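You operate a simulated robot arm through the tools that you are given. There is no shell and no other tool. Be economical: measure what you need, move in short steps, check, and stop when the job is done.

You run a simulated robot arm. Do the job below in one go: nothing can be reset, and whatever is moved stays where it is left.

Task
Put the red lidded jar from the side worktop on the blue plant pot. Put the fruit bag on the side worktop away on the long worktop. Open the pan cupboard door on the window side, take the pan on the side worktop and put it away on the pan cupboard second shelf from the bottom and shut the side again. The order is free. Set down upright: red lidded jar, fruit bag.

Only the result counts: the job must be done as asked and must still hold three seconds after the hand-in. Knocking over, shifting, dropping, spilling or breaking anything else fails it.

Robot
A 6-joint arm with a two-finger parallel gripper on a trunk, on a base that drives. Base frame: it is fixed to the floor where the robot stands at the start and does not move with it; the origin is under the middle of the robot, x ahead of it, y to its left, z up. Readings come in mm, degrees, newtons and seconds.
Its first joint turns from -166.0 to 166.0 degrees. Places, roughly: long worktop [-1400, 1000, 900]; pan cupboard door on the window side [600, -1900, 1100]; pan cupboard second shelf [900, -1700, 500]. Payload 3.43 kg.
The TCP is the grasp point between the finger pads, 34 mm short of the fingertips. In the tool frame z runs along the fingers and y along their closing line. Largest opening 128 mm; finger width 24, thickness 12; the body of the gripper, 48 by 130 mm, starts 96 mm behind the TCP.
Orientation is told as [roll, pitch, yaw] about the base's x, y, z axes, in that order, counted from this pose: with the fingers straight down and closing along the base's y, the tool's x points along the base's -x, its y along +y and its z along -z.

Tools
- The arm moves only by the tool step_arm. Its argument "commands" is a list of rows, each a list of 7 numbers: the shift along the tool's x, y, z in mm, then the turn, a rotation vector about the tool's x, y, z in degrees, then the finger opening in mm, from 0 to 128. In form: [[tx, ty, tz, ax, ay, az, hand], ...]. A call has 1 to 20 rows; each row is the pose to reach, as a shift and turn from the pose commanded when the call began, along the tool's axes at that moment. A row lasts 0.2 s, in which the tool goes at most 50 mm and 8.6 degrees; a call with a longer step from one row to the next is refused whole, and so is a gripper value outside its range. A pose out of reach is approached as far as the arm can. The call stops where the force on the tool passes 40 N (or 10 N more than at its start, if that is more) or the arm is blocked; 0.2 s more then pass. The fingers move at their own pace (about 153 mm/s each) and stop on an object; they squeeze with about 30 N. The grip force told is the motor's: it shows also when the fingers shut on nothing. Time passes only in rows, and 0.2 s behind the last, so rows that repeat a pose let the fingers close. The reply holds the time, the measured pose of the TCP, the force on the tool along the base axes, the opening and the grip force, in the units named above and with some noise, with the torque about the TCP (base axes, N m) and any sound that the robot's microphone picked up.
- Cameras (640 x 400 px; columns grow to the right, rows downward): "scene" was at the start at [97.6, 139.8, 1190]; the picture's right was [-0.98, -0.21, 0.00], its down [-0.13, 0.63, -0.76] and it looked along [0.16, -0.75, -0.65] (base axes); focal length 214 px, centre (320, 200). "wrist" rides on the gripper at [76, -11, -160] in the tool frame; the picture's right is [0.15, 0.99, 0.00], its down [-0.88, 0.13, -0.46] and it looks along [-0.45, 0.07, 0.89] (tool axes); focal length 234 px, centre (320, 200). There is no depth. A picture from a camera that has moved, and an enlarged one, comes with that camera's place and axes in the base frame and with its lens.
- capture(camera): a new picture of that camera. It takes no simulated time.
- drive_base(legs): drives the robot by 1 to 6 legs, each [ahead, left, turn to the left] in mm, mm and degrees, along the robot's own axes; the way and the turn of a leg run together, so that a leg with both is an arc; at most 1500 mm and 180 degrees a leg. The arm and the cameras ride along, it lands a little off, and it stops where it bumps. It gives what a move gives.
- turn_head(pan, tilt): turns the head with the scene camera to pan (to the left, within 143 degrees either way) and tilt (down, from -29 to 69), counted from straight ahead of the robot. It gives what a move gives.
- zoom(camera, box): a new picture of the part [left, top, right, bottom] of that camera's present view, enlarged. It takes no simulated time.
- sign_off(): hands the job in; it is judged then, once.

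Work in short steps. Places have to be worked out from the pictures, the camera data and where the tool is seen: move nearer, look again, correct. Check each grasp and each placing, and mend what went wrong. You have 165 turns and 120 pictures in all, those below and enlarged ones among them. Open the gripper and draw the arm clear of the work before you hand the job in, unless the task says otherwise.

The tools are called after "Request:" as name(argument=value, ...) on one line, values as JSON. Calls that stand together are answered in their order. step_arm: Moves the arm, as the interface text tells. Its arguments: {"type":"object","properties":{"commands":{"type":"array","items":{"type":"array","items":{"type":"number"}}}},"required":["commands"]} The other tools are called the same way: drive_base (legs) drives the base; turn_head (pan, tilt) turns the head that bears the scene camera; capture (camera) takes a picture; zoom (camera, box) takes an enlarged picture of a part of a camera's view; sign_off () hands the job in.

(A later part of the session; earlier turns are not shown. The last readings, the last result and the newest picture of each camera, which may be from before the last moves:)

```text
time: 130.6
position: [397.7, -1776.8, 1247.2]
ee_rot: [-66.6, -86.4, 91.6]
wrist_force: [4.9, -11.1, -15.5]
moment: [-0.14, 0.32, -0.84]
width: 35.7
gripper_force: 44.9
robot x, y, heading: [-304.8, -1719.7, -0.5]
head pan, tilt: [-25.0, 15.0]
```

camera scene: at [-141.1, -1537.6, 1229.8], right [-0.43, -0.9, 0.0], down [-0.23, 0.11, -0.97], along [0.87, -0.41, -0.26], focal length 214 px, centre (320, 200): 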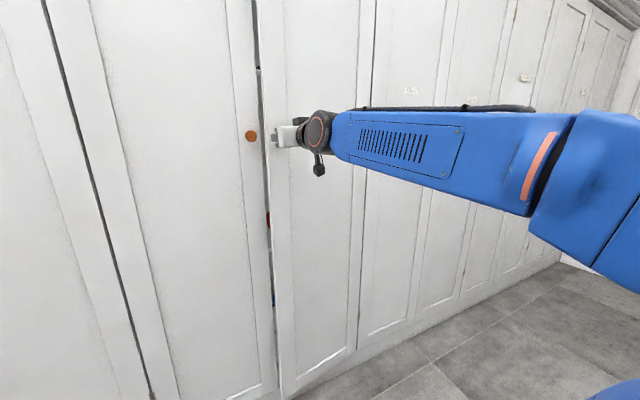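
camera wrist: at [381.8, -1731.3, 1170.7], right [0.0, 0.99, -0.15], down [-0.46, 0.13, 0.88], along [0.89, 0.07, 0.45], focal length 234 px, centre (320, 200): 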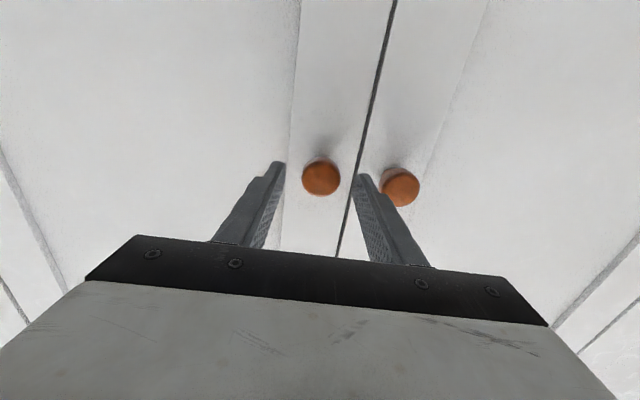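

Request:
step_arm(commands=[[0, -2.8, -26, -3.75, 0, 0, 20], [0, -8.2, -51.6, -7.5, 0, 0, 20], [0, -15.3, -76.9, -11.25, 0, 0, 20], [0, -24, -101.6, -15, 0, 0, 20]])

Request:
capture(camera="scene")

```text
time: 131.3
position: [349.6, -1813.8, 1246.6]
ee_rot: [-55.6, -86.3, 89.1]
wrist_force: [2.9, -6.1, -7.6]
moment: [-0.25, 0.25, -0.75]
width: 35.3
gripper_force: 44.8
robot x, y, heading: [-309.0, -1726.0, -0.3]
head pan, tilt: [-25.0, 15.0]
stopped in row 3: the force on the tool passed its limit (the readings are from after the stop); the commanded pose is now the measured one
```

```text
47 pictures are left
camera scene: at [-140.3, -1539.1, 1229.9], right [-0.43, -0.9, 0.0], down [-0.23, 0.11, -0.97], along [0.87, -0.41, -0.26], focal length 214 px, centre (320, 200)
```

scene: 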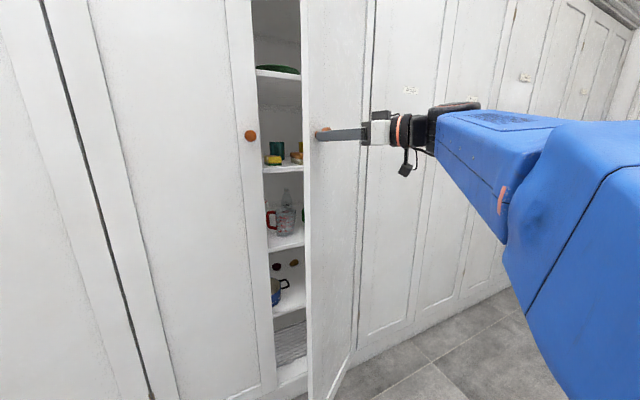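

Door is open ~33°. Release the knob, back off, then shift the base back and left so I can push the door from inside with closed fingers.

Request:
step_arm(commands=[[0, 0, 0, 0, 0, 0, 45], [0, 0, 0, 0, 0, 0, 64], [0, 0, -30, 0, 0, 0, 64], [0, 0, -60, 0, 0, 0, 64]])

Request:
drive_base(legs=[[-200, 0, 0], [0, 200, 0]])

Request:
capture(camera="scene")

```text
time: 132.3
position: [298.7, -1846.2, 1248.4]
ee_rot: [-56.6, -86.4, 90.2]
wrist_force: [-0.6, 0.2, 0.6]
moment: [0.01, -0.03, 0.0]
width: 64.0
gripper_force: 0.1
robot x, y, heading: [-307.0, -1721.1, -0.4]
head pan, tilt: [-25.0, 15.0]
```

```text
time: 135.2
position: [100.9, -1640.9, 1250.2]
ee_rot: [-56.9, -86.5, 90.6]
wrist_force: [1.3, -0.3, -0.4]
moment: [-0.01, 0.0, 0.03]
width: 63.8
gripper_force: 0.0
robot x, y, heading: [-502.7, -1512.8, -0.3]
head pan, tilt: [-25.0, 15.0]
```

```text
46 pictures are left
camera scene: at [-339.9, -1334.2, 1229.9], right [-0.43, -0.9, 0.0], down [-0.23, 0.11, -0.97], along [0.87, -0.41, -0.26], focal length 214 px, centre (320, 200)
```

scene: 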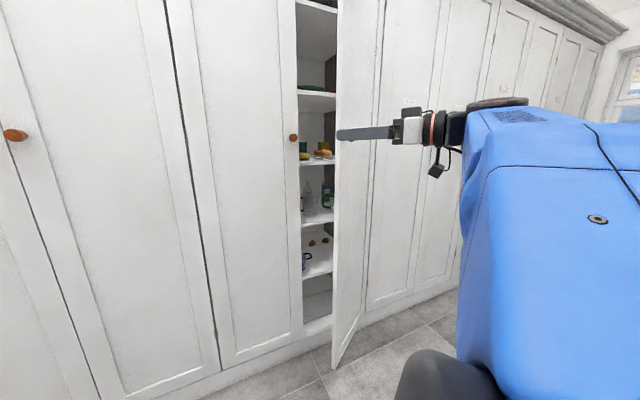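

Straighten the tool and place closed fingers just inside the door edge, at about (430,−1662).

Request:
step_arm(commands=[[0, -23, 32, 6.7, 0, 0, 40], [0, -47, 64, 13.4, 0, 0, 20], [0, -70, 97, 20.1, 0, 0, 5], [0, -94, 129, 26.8, 0, 0, 0], [0, -117, 161, 33.5, 0, 0, 0], [0, -138, 186, 33.5, 0, 0, 0], [0, -160, 211, 33.5, 0, 0, 0], [0, -182, 236, 33.5, 0, 0, 0], [0, -202, 261, 33.5, 0, 0, 0]])

Request:
capture(camera="scene")

```text
time: 137.2
position: [427.8, -1662.1, 1249.8]
ee_rot: [-90.8, -86.4, 91.1]
wrist_force: [-1.0, 0.3, 0.3]
moment: [-0.05, 0.03, 0.02]
width: 0.1
gripper_force: 30.5
robot x, y, heading: [-507.3, -1516.3, -0.5]
head pan, tilt: [-25.0, 15.0]
```

```text
45 pictures are left
camera scene: at [-340.1, -1334.2, 1230.0], right [-0.43, -0.9, 0.0], down [-0.23, 0.11, -0.97], along [0.87, -0.41, -0.26], focal length 214 px, centre (320, 200)
```

scene: 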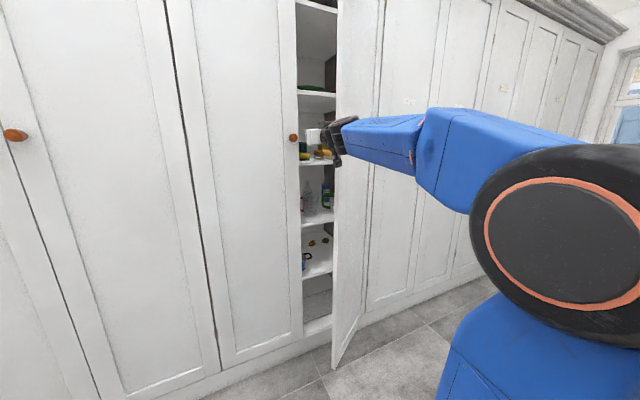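

Sweep −y to push the door wide open.

Request:
step_arm(commands=[[0, -35, 0, 0, 0, 0, 0], [0, -70, 0, 0, 0, 0, 0], [0, -100, 0, 0, 0, 0, 0], [0, -130, 0, 0, 0, 0, 0], [0, -160, 0, 0, 0, 0, 0], [0, -190, 0, 0, 0, 0, 0], [0, -220, 0, 0, 0, 0, 0], [0, -250, 0, 0, 0, 0, 0], [0, -280, 0, 0, 0, 0, 0], [0, -310, 0, 0, 0, 0, 0], [0, -340, 0, 0, 0, 0, 0], [0, -370, 0, 0, 0, 0, 0], [0, -395, 0, 0, 0, 0, 0]])

Request:
capture(camera="scene")

```text
time: 137.8
position: [431.0, -1728.8, 1251.3]
ee_rot: [-87.8, -86.5, 88.5]
wrist_force: [0.3, -0.7, 0.2]
moment: [0.03, -0.03, 0.01]
width: 0.1
gripper_force: 30.3
robot x, y, heading: [-506.9, -1519.1, -0.2]
head pan, tilt: [-25.0, 15.0]
stopped in row 3: the force on the tool passed its limit (the readings are from after the stop); the commanded pose is now the measured one
```

```text
44 pictures are left
camera scene: at [-339.9, -1334.1, 1229.9], right [-0.43, -0.9, 0.0], down [-0.23, 0.11, -0.97], along [0.87, -0.41, -0.26], focal length 214 px, centre (320, 200)
```

scene: 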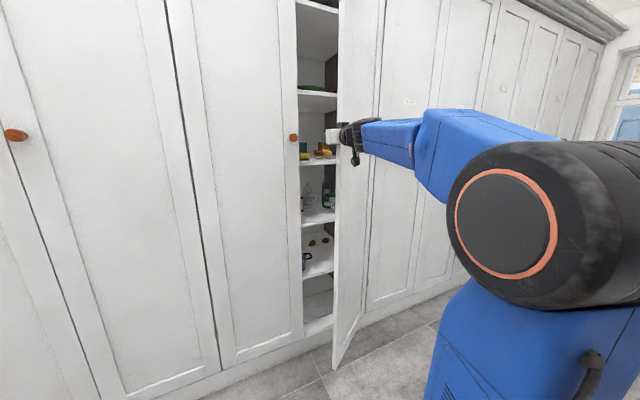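

An impact at speed stopped it; push more slowly.

Request:
step_arm(commands=[[0, -6, 0, 0, 0, 0, 0], [0, -14, 0, 0, 0, 0, 0], [0, -24, 0, 0, 0, 0, 0], [0, -36, 0, 0, 0, 0, 0], [0, -48, 0, 0, 0, 0, 0], [0, -60, 0, 0, 0, 0, 0], [0, -74, 0, 0, 0, 0, 0], [0, -88, 0, 0, 0, 0, 0], [0, -102, 0, 0, 0, 0, 0], [0, -116, 0, 0, 0, 0, 0], [0, -130, 0, 0, 0, 0, 0], [0, -145, 0, 0, 0, 0, 0], [0, -160, 0, 0, 0, 0, 0], [0, -175, 0, 0, 0, 0, 0], [0, -190, 0, 0, 0, 0, 0], [0, -205, 0, 0, 0, 0, 0], [0, -220, 0, 0, 0, 0, 0]])

```text
time: 138.5
position: [428.2, -1741.4, 1255.2]
ee_rot: [-90.9, -86.5, 92.0]
wrist_force: [-14.1, 15.9, -1.1]
moment: [0.28, -0.06, -2.24]
width: 0.0
gripper_force: 30.0
robot x, y, heading: [-505.7, -1517.7, -0.3]
head pan, tilt: [-25.0, 15.0]
stopped in row 3: the force on the tool passed its limit (the readings are from after the stop); the commanded pose is now the measured one
```

The hand's wide body met the door's end face. I go back +y, deeper in x (to ~505) so the body is inside the edge, and push again.

Request:
step_arm(commands=[[0, 30, 0, 0, 0, 0, 0], [0, 60, 0, 0, 0, 0, 0], [0, 60, 38, 0, 0, 0, 0], [0, 60, 77, 0, 0, 0, 0], [0, 40, 77, 0, 0, 0, 0], [0, 25, 77, 0, 0, 0, 0], [0, 13, 77, 0, 0, 0, 0], [0, 1, 77, 0, 0, 0, 0], [0, -11, 77, 0, 0, 0, 0], [0, -23, 77, 0, 0, 0, 0], [0, -35, 77, 0, 0, 0, 0], [0, -47, 77, 0, 0, 0, 0], [0, -60, 77, 0, 0, 0, 0], [0, -72, 77, 0, 0, 0, 0], [0, -84, 77, 0, 0, 0, 0]])

Request:
capture(camera="scene")

```text
time: 141.9
position: [578.8, -1674.5, 1278.4]
ee_rot: [-140.2, -86.6, 149.5]
wrist_force: [-190.9, -19.9, 37.7]
moment: [-1.09, 0.47, -2.07]
width: 0.0
gripper_force: 29.5
robot x, y, heading: [-444.9, -1471.0, 7.9]
head pan, tilt: [-25.0, 15.0]
stopped in row 15: the arm was blocked; the commanded pose is now the measured one
```

```text
43 pictures are left
camera scene: at [-319.0, -1264.8, 1231.2], right [-0.29, -0.96, 0.0], down [-0.24, 0.07, -0.97], along [0.93, -0.28, -0.25], focal length 214 px, centre (320, 200)
```

scene: 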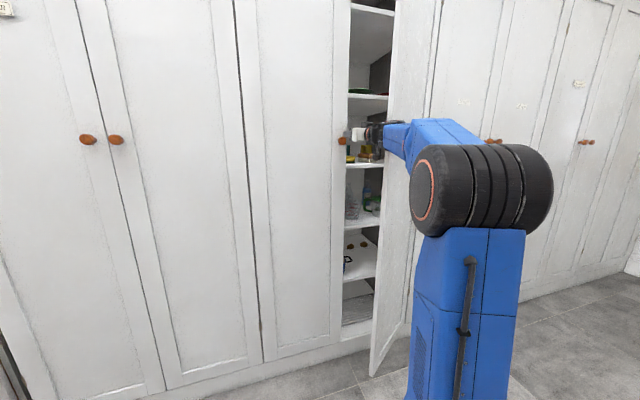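

The forearm jammed on the door's end and turned the base. Retract straight back first and look at the state.

Request:
step_arm(commands=[[0, 5, -20, 0, 0, 0, 0], [0, 10, -60, 0, 0, 0, 0], [0, 15, -100, 0, 0, 0, 0], [0, 15, -145, 0, 0, 0, 0], [0, 15, -190, 0, 0, 0, 0], [0, 15, -235, 0, 0, 0, 0]])

Request:
drive_base(legs=[[-60, 0, 0], [0, 250, -8]])

Request:
turn_head(pan=-35, tilt=15)

Request:
capture(camera="scene")

```text
time: 143.3
position: [347.5, -1751.3, 1250.0]
ee_rot: [-94.6, -88.0, 101.7]
wrist_force: [0.6, -0.9, 0.4]
moment: [0.02, 0.0, 0.06]
width: 0.0
gripper_force: 29.9
robot x, y, heading: [-452.6, -1505.0, 4.9]
head pan, tilt: [-25.0, 15.0]
```

```text
time: 145.7
position: [243.1, -1615.4, 1249.5]
ee_rot: [-96.3, -87.8, 95.1]
wrist_force: [-0.6, -0.4, -0.2]
moment: [-0.01, -0.01, -0.01]
width: 0.0
gripper_force: 30.7
robot x, y, heading: [-518.9, -1257.6, -3.0]
head pan, tilt: [-25.0, 15.0]
```

```text
time: 146.4
position: [242.1, -1614.8, 1250.0]
ee_rot: [-96.4, -87.9, 95.3]
wrist_force: [-0.9, 0.0, 0.4]
moment: [-0.01, -0.01, 0.01]
width: 0.0
gripper_force: 30.0
robot x, y, heading: [-520.8, -1256.9, -3.2]
head pan, tilt: [-35.0, 15.0]
```

```text
42 pictures are left
camera scene: at [-351.1, -1098.2, 1229.9], right [-0.62, -0.79, 0.0], down [-0.2, 0.16, -0.97], along [0.76, -0.6, -0.26], focal length 214 px, centre (320, 200)
```

scene: 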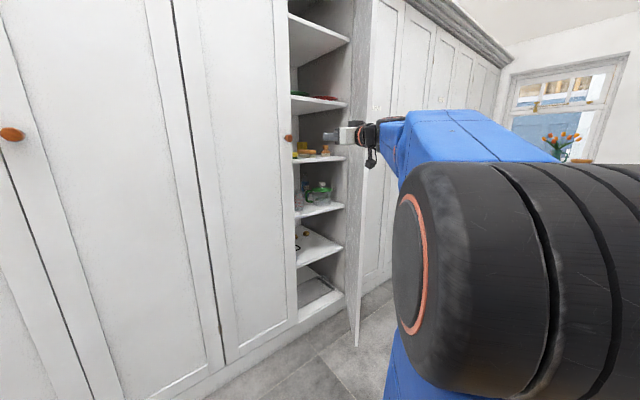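

The door is now about 50° open. With the robot further left, I sweep from inside again, tool angled −30°.

Request:
step_arm(commands=[[0, -15, 38, 7.5, 0, 0, 0], [0, -30, 76, 15, 0, 0, 0], [0, -45, 115, 22.5, 0, 0, 0], [0, -60, 155, 30, 0, 0, 0], [0, -85, 155, 30, 0, 0, 0], [0, -110, 155, 30, 0, 0, 0], [0, -135, 155, 30, 0, 0, 0], [0, -155, 155, 30, 0, 0, 0], [0, -167, 155, 30, 0, 0, 0], [0, -179, 155, 30, 0, 0, 0], [0, -191, 155, 30, 0, 0, 0], [0, -203, 155, 30, 0, 0, 0], [0, -215, 155, 30, 0, 0, 0], [0, -227, 155, 30, 0, 0, 0], [0, -239, 155, 30, 0, 0, 0], [0, -251, 155, 30, 0, 0, 0], [0, -263, 155, 30, 0, 0, 0], [0, -275, 155, 30, 0, 0, 0], [0, -287, 155, 30, 0, 0, 0], [0, -299, 155, 30, 0, 0, 0]])

Request:
capture(camera="scene")

```text
time: 150.6
position: [391.9, -1918.1, 1261.8]
ee_rot: [-127.1, -88.0, 95.9]
wrist_force: [-0.4, 0.5, -0.2]
moment: [-0.03, -0.01, -0.06]
width: 0.0
gripper_force: 30.1
out of reach, approached as far as the arm can: row 4, 7
robot x, y, heading: [-513.3, -1258.6, -3.2]
head pan, tilt: [-35.0, 15.0]
```

```text
41 pictures are left
camera scene: at [-351.2, -1098.2, 1229.9], right [-0.62, -0.79, 0.0], down [-0.2, 0.16, -0.97], along [0.76, -0.6, -0.26], focal length 214 px, centre (320, 200)
```

scene: 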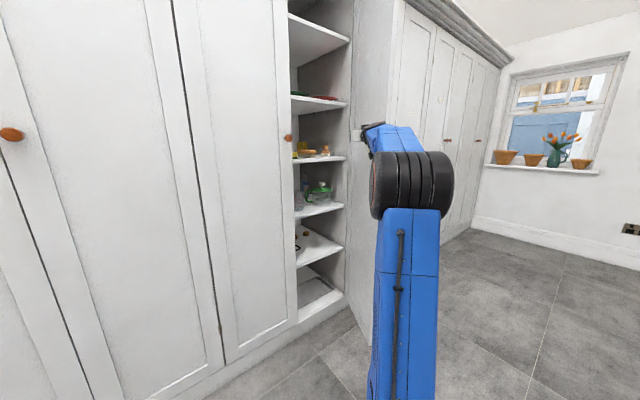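

Door ≈64° open and no resistance. Push further.

Request:
step_arm(commands=[[0, -11, 6.5, 0, 0, 0, 0], [0, -22, 13, 0, 0, 0, 0], [0, -33, 20, 0, 0, 0, 0], [0, -44, 26.5, 0, 0, 0, 0], [0, -55, 33, 0, 0, 0, 0], [0, -66, 40, 0, 0, 0, 0], [0, -77, 46, 0, 0, 0, 0], [0, -88, 53, 0, 0, 0, 0], [0, -99, 59, 0, 0, 0, 0], [0, -110, 66, 0, 0, 0, 0], [0, -121, 73, 0, 0, 0, 0], [0, -132, 79, 0, 0, 0, 0], [0, -143, 86, 0, 0, 0, 0]])

Request:
capture(camera="scene")

```text
time: 153.4
position: [391.7, -2084.9, 1268.7]
ee_rot: [-126.0, -87.9, 95.0]
wrist_force: [-0.3, 0.5, -0.3]
moment: [-0.01, 0.05, 0.02]
width: 0.0
gripper_force: 30.1
robot x, y, heading: [-516.5, -1256.3, -3.3]
head pan, tilt: [-35.0, 15.0]
```

```text
40 pictures are left
camera scene: at [-351.2, -1098.2, 1229.9], right [-0.62, -0.79, 0.0], down [-0.2, 0.16, -0.97], along [0.76, -0.6, -0.26], focal length 214 px, centre (320, 200)
```

scene: 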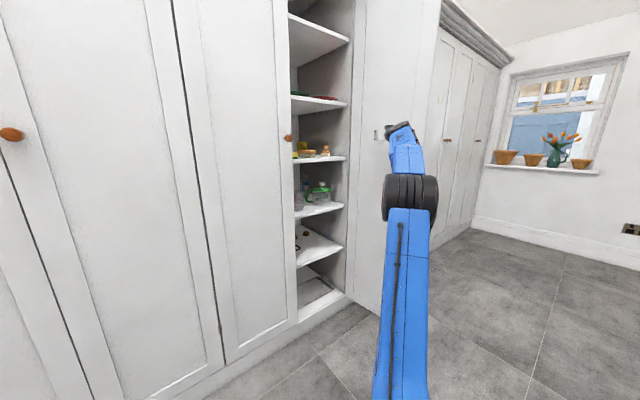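

The door is wide open. Retract the arm and move in front to inspect the shelf.

Request:
step_arm(commands=[[0, 15, -40, -6, 0, 0, 0], [0, 30, -80, -12, 0, 0, 0], [0, 60, -115, -18, 0, 0, 0], [0, 95, -145, -24, 0, 0, 0], [0, 130, -175, -30, 0, 0, 0], [0, 165, -205, -30, 0, 0, 0], [0, 200, -235, -30, 0, 0, 0]])

Request:
drive_base(legs=[[0, -560, 3.3]])

Request:
turn_head(pan=-15, tilt=30)

Request:
capture(camera="scene")

```text
time: 155.0
position: [293.0, -1793.1, 1256.0]
ee_rot: [-95.5, -88.0, 94.4]
wrist_force: [0.2, -0.4, -1.0]
moment: [-0.04, -0.09, 0.07]
width: 0.2
gripper_force: 29.6
robot x, y, heading: [-518.6, -1258.6, -3.0]
head pan, tilt: [-35.0, 15.0]
```

```text
time: 157.3
position: [301.9, -2100.2, 1258.5]
ee_rot: [-95.1, -88.2, 97.5]
wrist_force: [-9.8, 14.9, -0.1]
moment: [0.31, 0.23, -2.08]
width: 0.0
gripper_force: 30.1
robot x, y, heading: [-530.0, -1609.2, -0.6]
head pan, tilt: [-35.0, 15.0]
stopped in leg 1: the force on the tool passed its limit (the readings are from after the stop); the commanded pose is now the measured one
```

```text
time: 158.1
position: [302.0, -2100.3, 1257.8]
ee_rot: [-94.6, -88.2, 96.9]
wrist_force: [-9.3, 23.5, 4.2]
moment: [0.29, 0.53, -2.85]
width: 0.1
gripper_force: 29.8
robot x, y, heading: [-529.7, -1607.7, -0.9]
head pan, tilt: [-15.0, 30.0]
```

```text
39 pictures are left
camera scene: at [-359.7, -1412.3, 1205.7], right [-0.27, -0.96, 0.0], down [-0.48, 0.14, -0.87], along [0.83, -0.24, -0.5], focal length 214 px, centre (320, 200)
```

scene: 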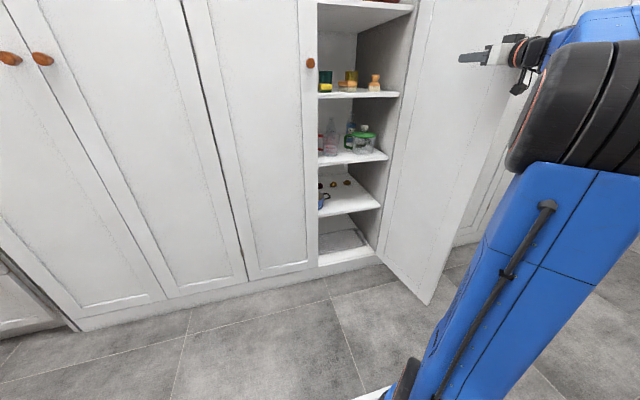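

My arm touched the open door during the drive; move it away to the left and zoom on the shelf.

Request:
step_arm(commands=[[0, 30, -10, 0, 0, 0, 0], [0, 70, -20, 0, 0, 0, 0], [0, 115, -30, 0, 0, 0, 0], [0, 160, -30, 0, 0, 0, 0], [0, 205, -30, 0, 0, 0, 0], [0, 250, -30, 0, 0, 0, 0], [0, 295, -30, 0, 0, 0, 0]])

Request:
drive_base(legs=[[0, -130, 0.9]])

Request:
zoom(camera="scene", box=[230, 90, 390, 270])

```text
time: 159.7
position: [260.7, -1807.8, 1246.5]
ee_rot: [-92.7, -88.3, 95.0]
wrist_force: [1.1, -0.1, -1.1]
moment: [0.01, -0.05, 0.05]
width: 0.1
gripper_force: 30.6
robot x, y, heading: [-530.7, -1609.2, -0.9]
head pan, tilt: [-15.0, 30.0]
```

```text
time: 161.0
position: [262.7, -1923.4, 1246.1]
ee_rot: [-93.2, -88.3, 96.4]
wrist_force: [0.7, -0.2, -0.4]
moment: [-0.01, 0.01, 0.01]
width: 0.0
gripper_force: 29.7
robot x, y, heading: [-528.4, -1735.7, 0.3]
head pan, tilt: [-15.0, 30.0]
```

```text
2.22 times, centred on (310, 180) of scene
camera zoom: at [-363.1, -1539.9, 1205.7], right [-0.26, -0.97, 0.0], down [-0.48, 0.13, -0.87], along [0.84, -0.22, -0.5], focal length 477 px, centre (342, 244)
```

zoom: 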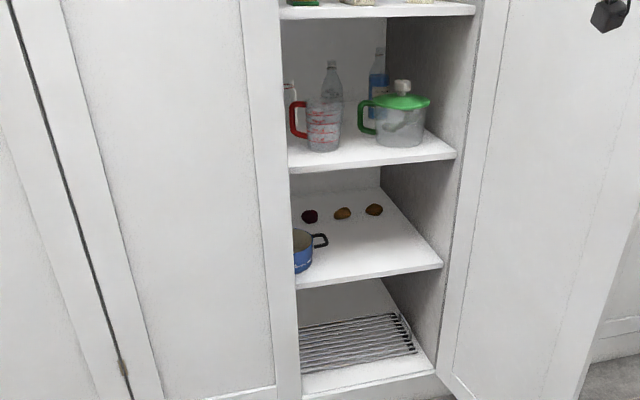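

Shelf 2 (z≈511): front area x 640–940, y −1815…−2075 is free. I return the arm to tool-down and drive back to the side worktop for the pan.

Request:
step_arm(commands=[[13, 12, -17, 0, 8.2, 0, 40], [26, 24, -34, 0, 16.4, 0, 40], [40, 36, -52, 0, 24.5, 0, 60], [53, 48, -69, 0, 32.7, 0, 60], [66, 60, -86, 0, 40.9, 0, 60], [80, 72, -104, 0, 49.1, 0, 60], [93, 84, -121, 0, 57.3, 0, 60], [106, 96, -138, 0, 65.5, 0, 60], [120, 108, -156, 0, 73.6, 0, 60], [133, 118, -173, 0, 81.8, 0, 60], [146, 127, -190, 0, 88, 0, 60]])

Request:
drive_base(legs=[[0, 1000, 0], [0, 710, 0], [580, 0, 0]])

Request:
turn_head(pan=-25, tilt=30)

Request:
capture(camera="scene")

```text
time: 163.4
position: [63.9, -1811.4, 1097.1]
ee_rot: [-1.8, -2.0, 3.3]
wrist_force: [0.0, 0.9, 0.5]
moment: [0.01, -0.02, 0.01]
width: 59.8
gripper_force: 0.0
robot x, y, heading: [-530.4, -1738.7, 0.1]
head pan, tilt: [-15.0, 30.0]
```

```text
time: 174.9
position: [634.9, -84.5, 1098.4]
ee_rot: [-1.7, -2.1, 3.9]
wrist_force: [-0.2, 0.5, -0.1]
moment: [0.0, -0.01, -0.02]
width: 60.0
gripper_force: 0.1
robot x, y, heading: [34.2, -19.7, 0.8]
head pan, tilt: [-15.0, 30.0]
```

```text
time: 175.7
position: [635.5, -83.7, 1098.5]
ee_rot: [-1.7, -2.0, 4.0]
wrist_force: [0.2, 0.5, 0.0]
moment: [0.0, -0.01, -0.03]
width: 59.7
gripper_force: 0.0
robot x, y, heading: [41.6, -18.3, 0.9]
head pan, tilt: [-25.0, 30.0]
```

```text
37 pictures are left
camera scene: at [197.8, 167.4, 1205.7], right [-0.41, -0.91, 0.0], down [-0.46, 0.2, -0.87], along [0.79, -0.35, -0.5], focal length 214 px, centre (320, 200)
```

scene: 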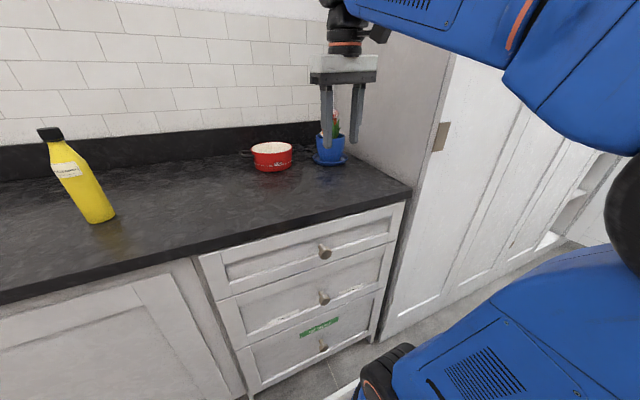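

Zoom on the pot/jar and pan.

Request:
zoom(camera="scene", box=[230, 90, 370, 190])

```text
4.00 times, centred on (300, 140) of scene
camera zoom: at [197.8, 167.4, 1205.7], right [-0.41, -0.91, 0.0], down [-0.46, 0.2, -0.87], along [0.79, -0.35, -0.5], focal length 858 px, centre (400, 440)
```

zoom: 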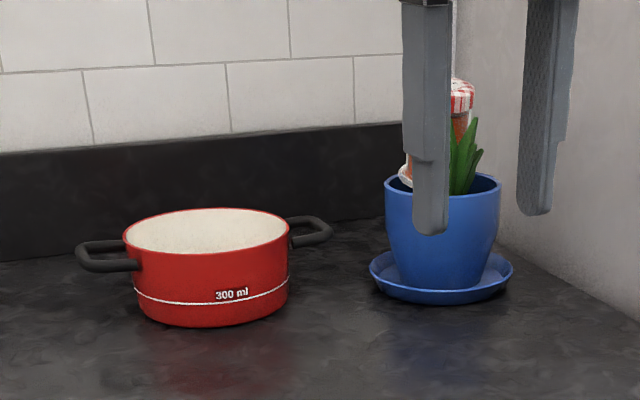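

Drive 60 mm ahead, level the tool, and view the pan from above.

Request:
drive_base(legs=[[60, 0, -0.9]])

Request:
step_arm(commands=[[-36, 16, -6, -1.7, 2, 4, 60], [-73, 32, -12, -1.7, 2, 4, 60], [-110, 47, -18, -1.7, 2, 4, 60], [-146, 63, -24, -1.7, 2, 4, 60], [-183, 79, -30, -1.7, 2, 4, 60], [-215, 94, -32, -1.7, 2, 4, 60]])

Request:
capture(camera="wrist")

```text
time: 176.6
position: [694.3, -94.0, 1098.7]
ee_rot: [-1.7, -2.1, 3.0]
wrist_force: [-0.6, 0.5, 0.5]
moment: [-0.01, 0.0, -0.01]
width: 60.0
gripper_force: 0.0
robot x, y, heading: [97.4, -17.7, -0.2]
head pan, tilt: [-25.0, 30.0]
```

```text
time: 178.0
position: [902.5, 9.4, 1139.4]
ee_rot: [0.1, -0.3, -1.0]
wrist_force: [-1.8, -0.8, 1.2]
moment: [0.02, -0.1, 0.01]
width: 59.9
gripper_force: 0.1
robot x, y, heading: [98.4, -20.4, -0.0]
head pan, tilt: [-25.0, 30.0]
```

```text
35 pictures are left
camera wrist: at [826.7, 1.6, 1298.6], right [-0.13, 0.99, 0.0], down [0.88, 0.11, 0.46], along [0.46, 0.06, -0.89], focal length 234 px, centre (320, 200)
```

wrist: 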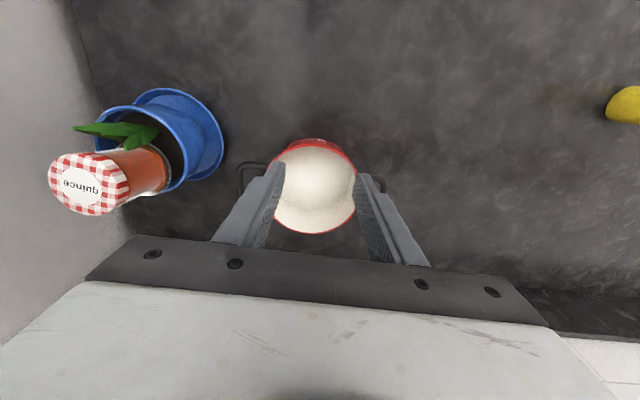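

The pan's handles lie roughly along y, so I'll grip its near rim with fingers closing along x. Rotate the tool −90° in yaw above the near rim.

Request:
step_arm(commands=[[0, 0, 5, 0, 0, 8.1, 50], [0, 0, 10, 0, 0, 16.2, 50], [0, 0, 15, 0, 0, 24.3, 50], [0, 0, 20, 0, 0, 32.4, 50], [0, 0, 25, 0, 0, 40.5, 50], [0, 0, 30, 0, 0, 48.6, 50], [2, 3, 35, 0, 0, 56.7, 50], [2, 3, 40, 0, 0, 64.8, 50], [2, 3, 40, 0, 0, 72.9, 50], [2, 3, 40, 0, 0, 81, 50], [2, 3, 40, 0, 0, 89, 50]])

Request:
capture(camera="wrist")

```text
time: 180.4
position: [900.6, 17.7, 1095.1]
ee_rot: [0.2, 0.2, -90.1]
wrist_force: [-1.0, -1.3, 0.8]
moment: [-0.02, -0.02, 0.02]
width: 50.0
gripper_force: 0.0
robot x, y, heading: [103.0, -19.0, 0.2]
head pan, tilt: [-25.0, 30.0]
```

```text
34 pictures are left
camera wrist: at [891.1, 92.6, 1254.0], right [0.99, 0.14, 0.0], down [0.13, -0.88, 0.46], along [0.07, -0.45, -0.89], focal length 234 px, centre (320, 200)
```

wrist: 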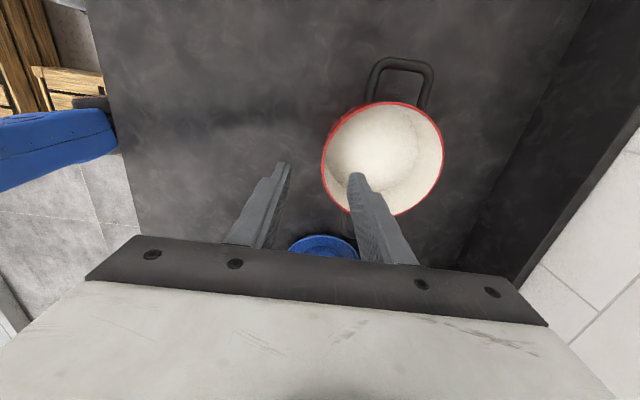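

Rim near point ≈(906,17), rim height ≈977. Shift +5 mm and descend so the wall is between the fingers.

Request:
step_arm(commands=[[0, 5, 30, 0, 0, 0, 50], [0, 5, 60, 0, 0, 0, 50], [0, 5, 80, 0, 0, 0, 50]])

Request:
capture(camera="wrist")

```text
time: 181.2
position: [908.2, 16.1, 1015.6]
ee_rot: [0.2, 0.1, -89.9]
wrist_force: [-0.2, 0.2, -1.0]
moment: [-0.02, 0.01, -0.03]
width: 50.1
gripper_force: 0.1
robot x, y, heading: [99.3, -19.3, -0.3]
head pan, tilt: [-25.0, 30.0]
```

```text
33 pictures are left
camera wrist: at [897.2, 91.2, 1175.2], right [0.99, 0.15, 0.0], down [0.13, -0.88, 0.46], along [0.07, -0.45, -0.89], focal length 234 px, centre (320, 200)
```

wrist: 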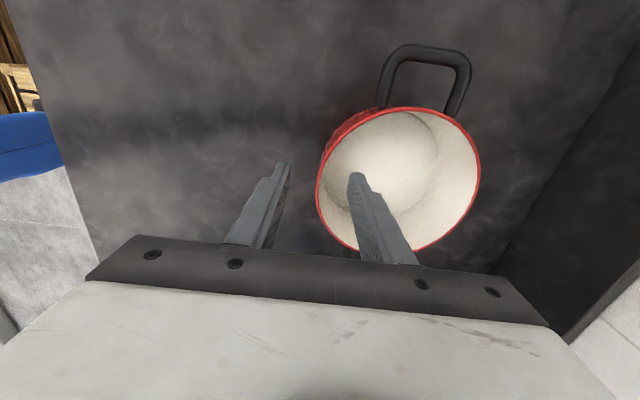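

Centre confirmed ≈(980,21), the wall is between the fingers. Lower to z≈960 and close.

Request:
step_arm(commands=[[4, 0, 20, 0, 0, 0, 50], [4, 0, 40, 0, 0, 0, 50], [4, 0, 54, 0, 0, 0, 50], [4, 0, 54, 0, 0, 0, 25], [4, 0, 54, 0, 0, 0, 8], [4, 0, 54, 0, 0, 0, 0], [4, 0, 54, 0, 0, 0, 0]])

```text
time: 182.8
position: [905.9, 19.3, 962.7]
ee_rot: [0.1, 0.1, -90.0]
wrist_force: [-2.9, 0.3, 15.4]
moment: [0.96, -1.55, 0.15]
width: 5.1
gripper_force: 29.8
robot x, y, heading: [99.4, -20.1, 0.0]
head pan, tilt: [-25.0, 30.0]
```

Wall gripped (5 mm). Lift a little and weigh.

Request:
step_arm(commands=[[0, 0, -6, 0, 0, 0, 0], [0, 0, -14, 0, 0, 0, 0], [0, 0, -25, 0, 0, 0, 0], [0, 0, -25, 0, 0, 0, 0]])

Request:
zoom(camera="scene", box=[200, 80, 360, 200])

```text
time: 183.8
position: [905.6, 20.2, 984.4]
ee_rot: [0.1, 0.2, -90.0]
wrist_force: [0.2, -0.1, -2.7]
moment: [-0.07, 0.21, 0.01]
width: 2.5
gripper_force: 29.8
robot x, y, heading: [97.1, -18.9, 0.1]
head pan, tilt: [-25.0, 30.0]
```

```text
3.33 times, centred on (280, 140) of scene
camera zoom: at [261.3, 165.3, 1205.7], right [-0.42, -0.91, 0.0], down [-0.45, 0.21, -0.87], along [0.78, -0.37, -0.5], focal length 715 px, centre (453, 400)
```

zoom: 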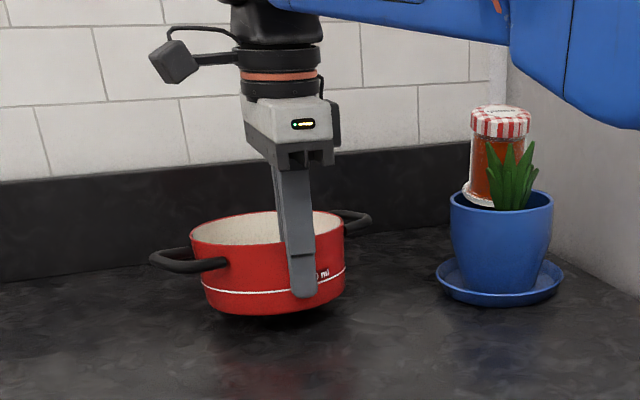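

The pan is light (≈0.28 kg) and held level. Raise, back out, and drive to the cupboard.

Request:
step_arm(commands=[[0, 0, -30, 0, 0, 0, 0], [0, 0, -60, 0, 0, 0, 0], [0, 0, -90, 0, 0, 0, 0], [0, 0, -110, 0, 0, 0, 0]])

Request:
drive_base(legs=[[-640, 0, 0], [0, -900, 0], [0, -880, 0]])

Request:
turn_head(pan=-30, tilt=30)

Request:
capture(camera="scene")

```text
time: 184.8
position: [907.6, 20.4, 1095.0]
ee_rot: [0.3, 0.0, -90.0]
wrist_force: [0.1, 0.2, -3.6]
moment: [-0.03, 0.18, 0.02]
width: 2.7
gripper_force: 30.3
robot x, y, heading: [100.1, -21.9, -0.0]
head pan, tilt: [-25.0, 30.0]
```

```text
time: 197.0
position: [249.2, -1755.5, 1096.4]
ee_rot: [0.1, 0.1, -90.0]
wrist_force: [0.1, -0.1, -3.3]
moment: [-0.02, 0.16, -0.02]
width: 2.8
gripper_force: 29.3
robot x, y, heading: [-557.4, -1797.8, 0.0]
head pan, tilt: [-25.0, 30.0]
```

```text
time: 197.7
position: [250.0, -1756.9, 1096.1]
ee_rot: [0.1, 0.1, -90.0]
wrist_force: [0.0, 0.1, -2.7]
moment: [-0.04, 0.22, 0.04]
width: 2.5
gripper_force: 29.9
robot x, y, heading: [-559.0, -1794.2, 0.0]
head pan, tilt: [-30.0, 30.0]
```

```text
31 pictures are left
camera scene: at [-398.9, -1618.3, 1205.7], right [-0.5, -0.87, 0.0], down [-0.43, 0.25, -0.87], along [0.75, -0.43, -0.5], focal length 214 px, centre (320, 200)
```

scene: 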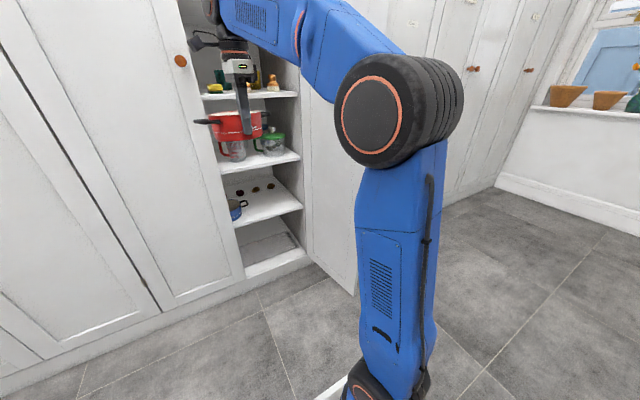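

Door remains open ~100°. Shift to y≈−1945 and lower outside the shelf, in two stages.

Request:
step_arm(commands=[[-40, 0, 0, 0, 0, 0, 0], [-80, 0, 10, 0, 0, 0, 0], [-120, 0, 30, 0, 0, 0, 0], [-155, 0, 60, 0, 0, 0, 0], [-175, 0, 100, 0, 0, 0, 0], [-188, 0, 140, 0, 0, 0, 0], [-188, 0, 185, 0, 0, 0, 0], [-188, 0, 230, 0, 0, 0, 0], [-188, 0, 275, 0, 0, 0, 0]])

Request:
step_arm(commands=[[0, 0, 45, 0, 0, 0, 0], [0, 0, 90, 0, 0, 0, 0], [0, 0, 135, 0, 0, 0, 0], [0, 0, 180, 0, 0, 0, 0], [0, 0, 215, 0, 0, 0, 0], [0, 0, 215, 0, 0, 0, 0]])

Request:
capture(camera="scene")

Request:
capture(camera="wrist")

```text
time: 199.7
position: [250.1, -1942.7, 818.6]
ee_rot: [0.2, 0.1, -90.0]
wrist_force: [0.0, 0.6, -2.6]
moment: [-0.02, 0.16, 0.02]
width: 2.6
gripper_force: 29.6
robot x, y, heading: [-558.8, -1796.5, 0.0]
head pan, tilt: [-30.0, 30.0]
```

```text
time: 201.1
position: [250.0, -1941.4, 604.1]
ee_rot: [0.1, 0.0, -90.0]
wrist_force: [0.4, 0.1, -3.2]
moment: [0.0, 0.2, 0.02]
width: 2.7
gripper_force: 30.3
robot x, y, heading: [-562.5, -1795.8, -0.1]
head pan, tilt: [-30.0, 30.0]
```

```text
30 pictures are left
camera scene: at [-398.9, -1618.3, 1205.7], right [-0.5, -0.87, 0.0], down [-0.43, 0.25, -0.87], along [0.75, -0.43, -0.5], focal length 214 px, centre (320, 200)
```

scene: 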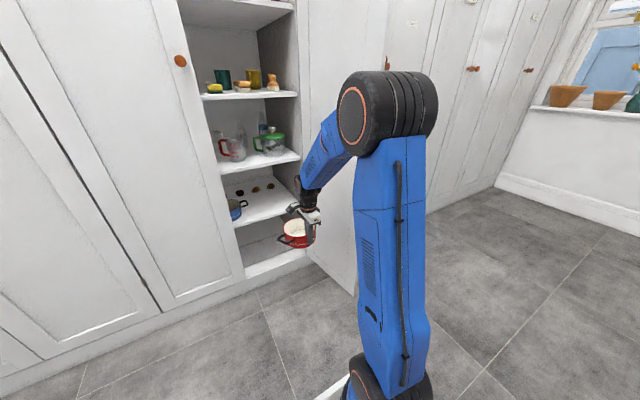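

```text
29 pictures are left
camera wrist: at [240.1, -1866.1, 764.0], right [0.99, 0.15, 0.0], down [0.13, -0.88, 0.46], along [0.07, -0.45, -0.89], focal length 234 px, centre (320, 200)
```

wrist: 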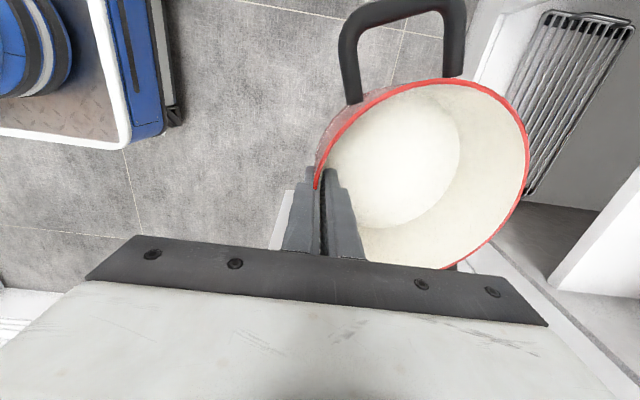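

Shelf 2's front edge is at x≈615, z≈511. Advance at bottom clearance ~25 mm to TCP x≈562 (pan centre ≈636).

Request:
step_arm(commands=[[0, 40, 10, 0, 0, 0, 0], [0, 80, 20, 0, 0, 0, 0], [0, 120, 20, 0, 0, 0, 0], [0, 160, 20, 0, 0, 0, 0], [0, 200, 20, 0, 0, 0, 0], [0, 235, 20, 0, 0, 0, 0], [0, 260, 20, 0, 0, 0, 0], [0, 280, 20, 0, 0, 0, 0]])

Request:
capture(camera="wrist")

Request:
zoom(camera="scene", box=[190, 120, 370, 290])

```text
time: 202.9
position: [532.8, -1943.7, 587.6]
ee_rot: [0.2, 0.1, -90.0]
wrist_force: [-0.2, -0.2, -3.0]
moment: [-0.01, 0.17, 0.02]
width: 2.6
gripper_force: 29.7
robot x, y, heading: [-559.4, -1796.6, -0.1]
head pan, tilt: [-30.0, 30.0]
```

```text
28 pictures are left
camera wrist: at [522.2, -1867.2, 746.4], right [0.99, 0.15, 0.0], down [0.13, -0.88, 0.46], along [0.07, -0.45, -0.89], focal length 234 px, centre (320, 200)
```

wrist: 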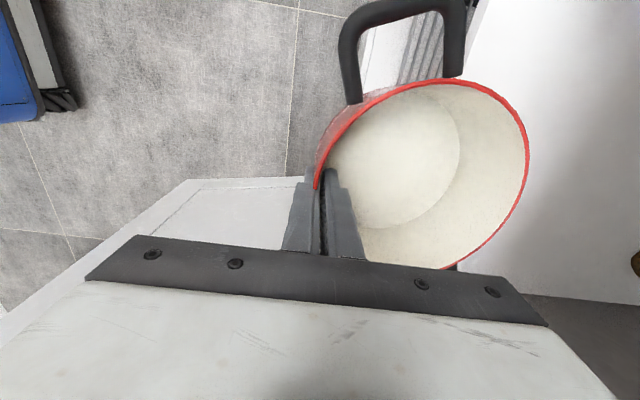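

```text
2.35 times, centred on (280, 205) of scene
camera zoom: at [-399.0, -1618.3, 1205.7], right [-0.5, -0.87, 0.0], down [-0.43, 0.25, -0.87], along [0.75, -0.43, -0.5], focal length 505 px, centre (414, 188)
```

zoom: 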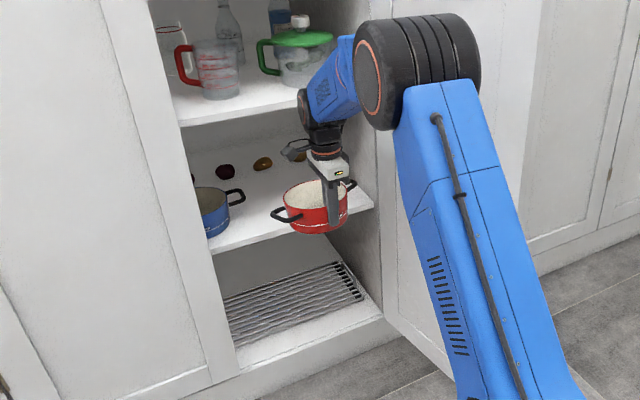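

Advance 30 mm more, shift +6 in y, and lower onto the shelf edge.

Request:
step_arm(commands=[[3, 15, 0, 0, 0, 0, 0], [6, 30, 0, 0, 0, 0, 0], [6, 30, 8, 0, 0, 0, 0], [6, 30, 15, 0, 0, 0, 0], [6, 30, 19, 0, 0, 0, 0], [6, 30, 22, 0, 0, 0, 0]])

```text
time: 204.3
position: [561.0, -1936.6, 564.5]
ee_rot: [0.2, 0.0, -90.0]
wrist_force: [-0.3, -0.3, -2.3]
moment: [-0.04, 0.18, -0.02]
width: 2.6
gripper_force: 30.3
robot x, y, heading: [-557.4, -1798.3, 0.1]
head pan, tilt: [-30.0, 30.0]
```

Not yet in contact; continue down in small steps.

Request:
step_arm(commands=[[0, 0, 2, 0, 0, 0, 0], [0, 0, 4, 0, 0, 0, 0], [0, 0, 6, 0, 0, 0, 0]])

Request:
zoom(camera="scene", box=[230, 150, 350, 250])

```text
time: 205.1
position: [561.1, -1937.7, 558.3]
ee_rot: [0.2, 0.2, -89.9]
wrist_force: [-1.1, -0.4, 1.2]
moment: [0.02, -0.3, 0.02]
width: 2.4
gripper_force: 29.9
robot x, y, heading: [-554.7, -1795.2, -0.1]
head pan, tilt: [-30.0, 30.0]
```

```text
4.00 times, centred on (290, 200) of scene
camera zoom: at [-399.0, -1618.3, 1205.7], right [-0.5, -0.87, 0.0], down [-0.43, 0.25, -0.87], along [0.75, -0.43, -0.5], focal length 858 px, centre (440, 200)
```

zoom: 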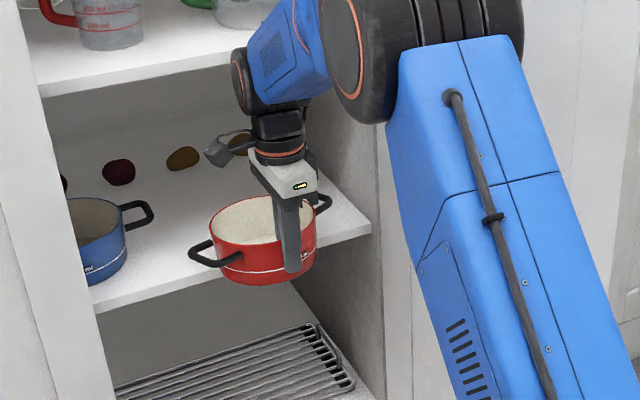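

First contact at the far edge. Lower 3 mm more, then open slightly and see whether it stays.

Request:
step_arm(commands=[[0, 0, 1.5, 0, 0, 0, 0], [0, 0, 3, 0, 0, 0, 0]])

```text
time: 205.7
position: [559.9, -1936.4, 557.0]
ee_rot: [0.3, 0.2, -90.0]
wrist_force: [-1.1, -0.5, 11.5]
moment: [0.24, -1.54, -0.06]
width: 2.9
gripper_force: 30.4
robot x, y, heading: [-556.8, -1794.2, 0.2]
head pan, tilt: [-30.0, 30.0]
```

Seated. Open the fingers gently.

Request:
step_arm(commands=[[0, 0, -1, 0, 0, 0, 6], [0, 0, -1, 0, 0, 0, 14], [0, 0, -1, 0, 0, 0, 24], [0, 0, -1, 0, 0, 0, 30]])

Request:
zoom(camera="scene", box=[230, 150, 350, 250])

```text
time: 206.7
position: [561.3, -1938.1, 557.3]
ee_rot: [0.1, 0.1, -90.0]
wrist_force: [-0.9, -0.2, 0.1]
moment: [-0.01, 0.0, 0.02]
width: 30.4
gripper_force: 0.6
robot x, y, heading: [-556.0, -1798.4, 0.1]
head pan, tilt: [-30.0, 30.0]
```

```text
4.00 times, centred on (290, 200) of scene
camera zoom: at [-398.9, -1618.3, 1205.7], right [-0.5, -0.87, 0.0], down [-0.43, 0.25, -0.87], along [0.75, -0.43, -0.5], focal length 858 px, centre (440, 200)
```

zoom: 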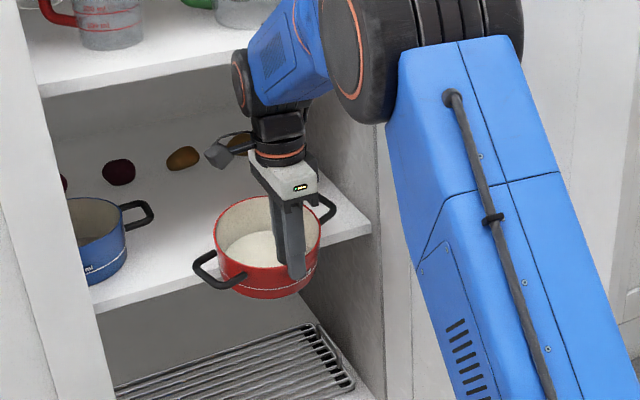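

The pan began to tip towards me (support too short), caught by the fingers. Close again at once.

Request:
step_arm(commands=[[0, 0, -1, 0, 0, 0, 20], [0, 0, -1, 0, 0, 0, 8], [0, 0, -1, 0, 0, 0, 0], [0, 0, -1, 0, 0, 0, 0]])

Request:
zoom(camera="scene", box=[230, 150, 350, 250])

```text
time: 207.7
position: [559.6, -1936.9, 557.4]
ee_rot: [0.2, 0.1, -90.0]
wrist_force: [0.4, 1.3, 8.0]
moment: [0.03, -0.82, 0.3]
width: 9.4
gripper_force: 30.3
robot x, y, heading: [-556.9, -1795.8, 0.0]
head pan, tilt: [-30.0, 30.0]
```

```text
4.00 times, centred on (290, 200) of scene
camera zoom: at [-399.3, -1618.3, 1205.8], right [-0.5, -0.87, 0.0], down [-0.43, 0.25, -0.87], along [0.75, -0.43, -0.5], focal length 858 px, centre (440, 200)
```

zoom: 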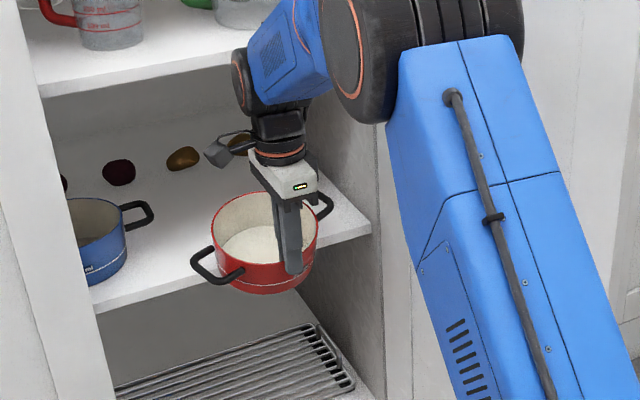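

Regripped. The wrist joint is at shelf-3 height, so to get the pan deeper I lift it 14 mm, tilt the tool 7° (fingers forward) and go 33 mm further in.

Request:
step_arm(commands=[[0, 0, -8, 0, 0, 0, 0], [0, 0, -16, 0, 0, 0, 0], [0, 0, -16, -4, 0, 0, 0], [0, 0, -16, -7, 0, 0, 0], [0, 12, -16, -7, 0, 0, 0], [0, 24, -16, -7, 0, 0, 0], [0, 35, -16, -7, 0, 0, 0]])

Request:
zoom(camera="scene", box=[230, 150, 350, 250])

Request:
capture(camera="wrist")

```text
time: 209.3
position: [597.4, -1937.2, 575.8]
ee_rot: [7.3, 0.0, -90.0]
wrist_force: [-5.8, -0.9, 19.2]
moment: [0.28, -0.49, 0.12]
width: 2.4
gripper_force: 29.9
robot x, y, heading: [-553.9, -1796.7, -0.1]
head pan, tilt: [-30.0, 30.0]
```

```text
4.00 times, centred on (290, 200) of scene
camera zoom: at [-399.9, -1618.3, 1205.8], right [-0.5, -0.87, 0.0], down [-0.43, 0.25, -0.87], along [0.75, -0.43, -0.5], focal length 858 px, centre (440, 200)
```

zoom: 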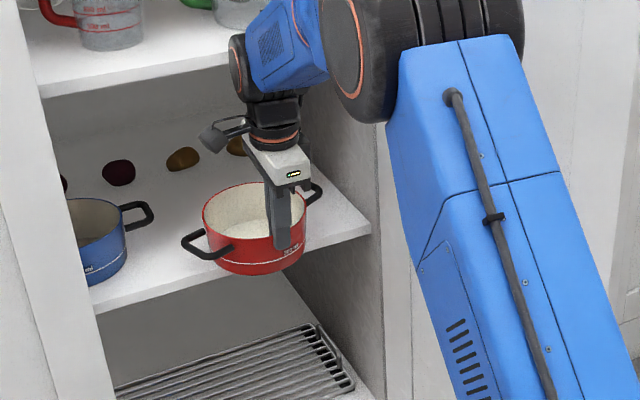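

```text
22 pictures are left
camera wrist: at [567.0, -1861.2, 732.6], right [0.98, 0.15, 0.13], down [0.07, -0.88, 0.47], along [0.18, -0.45, -0.87], focal length 234 px, centre (320, 200)
```

wrist: 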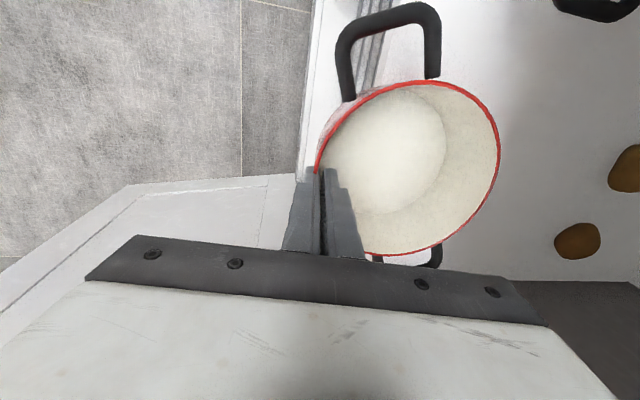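

Pan is now gripped near the rim, resting on the shelf with its centre ≈671. Ease pressure, then open gently and check.

Request:
step_arm(commands=[[0, 0, -1, 0, 0, 0, 0], [0, 0, -1, 0, 0, 0, 6], [0, 0, -1, 0, 0, 0, 12], [0, 0, -1, 0, 0, 0, 18]])

Request:
zoom(camera="scene", box=[230, 150, 350, 250])

```text
time: 210.3
position: [597.2, -1937.1, 574.0]
ee_rot: [7.1, 0.1, -89.9]
wrist_force: [0.1, 0.3, 0.9]
moment: [0.01, 0.0, -0.01]
width: 18.0
gripper_force: 0.0
robot x, y, heading: [-560.3, -1796.9, -0.1]
head pan, tilt: [-30.0, 30.0]
```

```text
4.00 times, centred on (290, 200) of scene
camera zoom: at [-398.9, -1618.3, 1205.7], right [-0.5, -0.87, 0.0], down [-0.43, 0.25, -0.87], along [0.75, -0.43, -0.5], focal length 858 px, centre (440, 200)
```

zoom: 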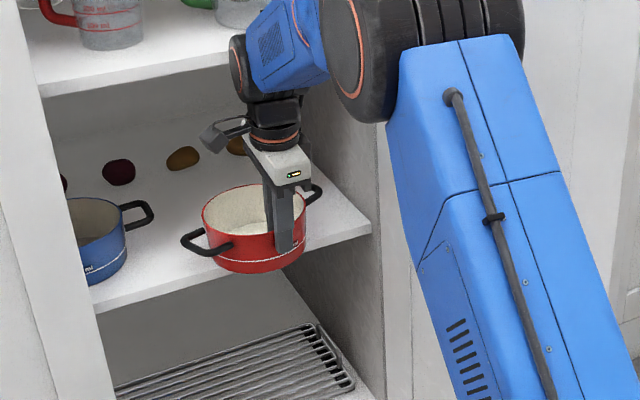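

Stable and level. Now push it further in with the outer finger, tilting the tool back as I go so the wrist clears shelf 3.

Request:
step_arm(commands=[[0, 1, -4, -4, 0, 0, 18], [0, 1, -4, -8, 0, 0, 18], [0, 9, -3, -11, 0, 0, 18], [0, 18, -2, -13, 0, 0, 18], [0, 27, -1, -15, 0, 0, 18], [0, 36, 0, -16, 0, 0, 18], [0, 45, 1, -17, 0, 0, 18], [0, 54, 2, -18, 0, 0, 18]])

Request:
zoom(camera="scene", box=[230, 150, 350, 250])

```text
time: 212.1
position: [649.0, -1937.7, 579.4]
ee_rot: [25.1, 0.0, -90.0]
wrist_force: [-1.3, 1.1, -0.2]
moment: [-0.02, 0.0, 0.04]
width: 18.4
gripper_force: 0.2
robot x, y, heading: [-558.5, -1798.1, 0.2]
head pan, tilt: [-30.0, 30.0]
```

```text
4.00 times, centred on (290, 200) of scene
camera zoom: at [-398.9, -1618.4, 1205.7], right [-0.5, -0.87, 0.0], down [-0.43, 0.25, -0.87], along [0.75, -0.43, -0.5], focal length 858 px, centre (440, 200)
```

zoom: 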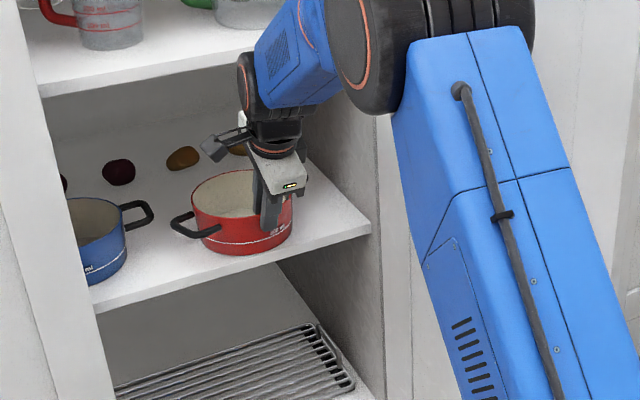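

Pan sits fully on the shelf. Lift the fingers vertically just over the rim and withdraw.

Request:
step_arm(commands=[[0, 8, -17, 0, 0, 0, 22], [0, 15, -32, 0, 0, 0, 22], [0, 15, -33, 0, 0, 0, 22]])

Request:
zoom(camera="scene", box=[230, 150, 350, 250])

```text
time: 212.9
position: [649.0, -1936.8, 616.0]
ee_rot: [25.2, 0.0, -90.1]
wrist_force: [0.2, 1.3, 0.2]
moment: [-0.01, -0.01, 0.0]
width: 22.0
gripper_force: 0.1
robot x, y, heading: [-559.1, -1795.0, 0.1]
head pan, tilt: [-30.0, 30.0]
```

```text
4.00 times, centred on (290, 200) of scene
camera zoom: at [-398.9, -1618.3, 1205.7], right [-0.5, -0.87, 0.0], down [-0.43, 0.25, -0.87], along [0.75, -0.43, -0.5], focal length 858 px, centre (440, 200)
```

zoom: 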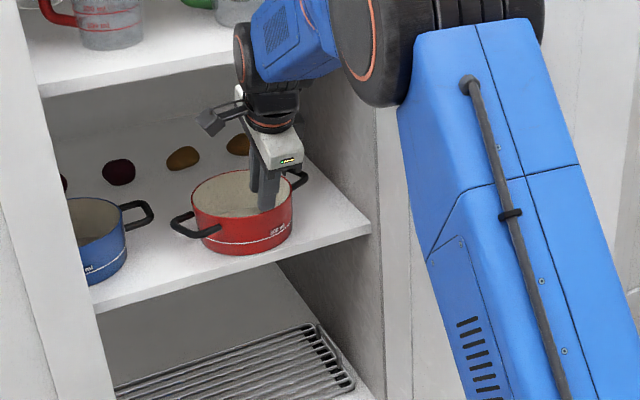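

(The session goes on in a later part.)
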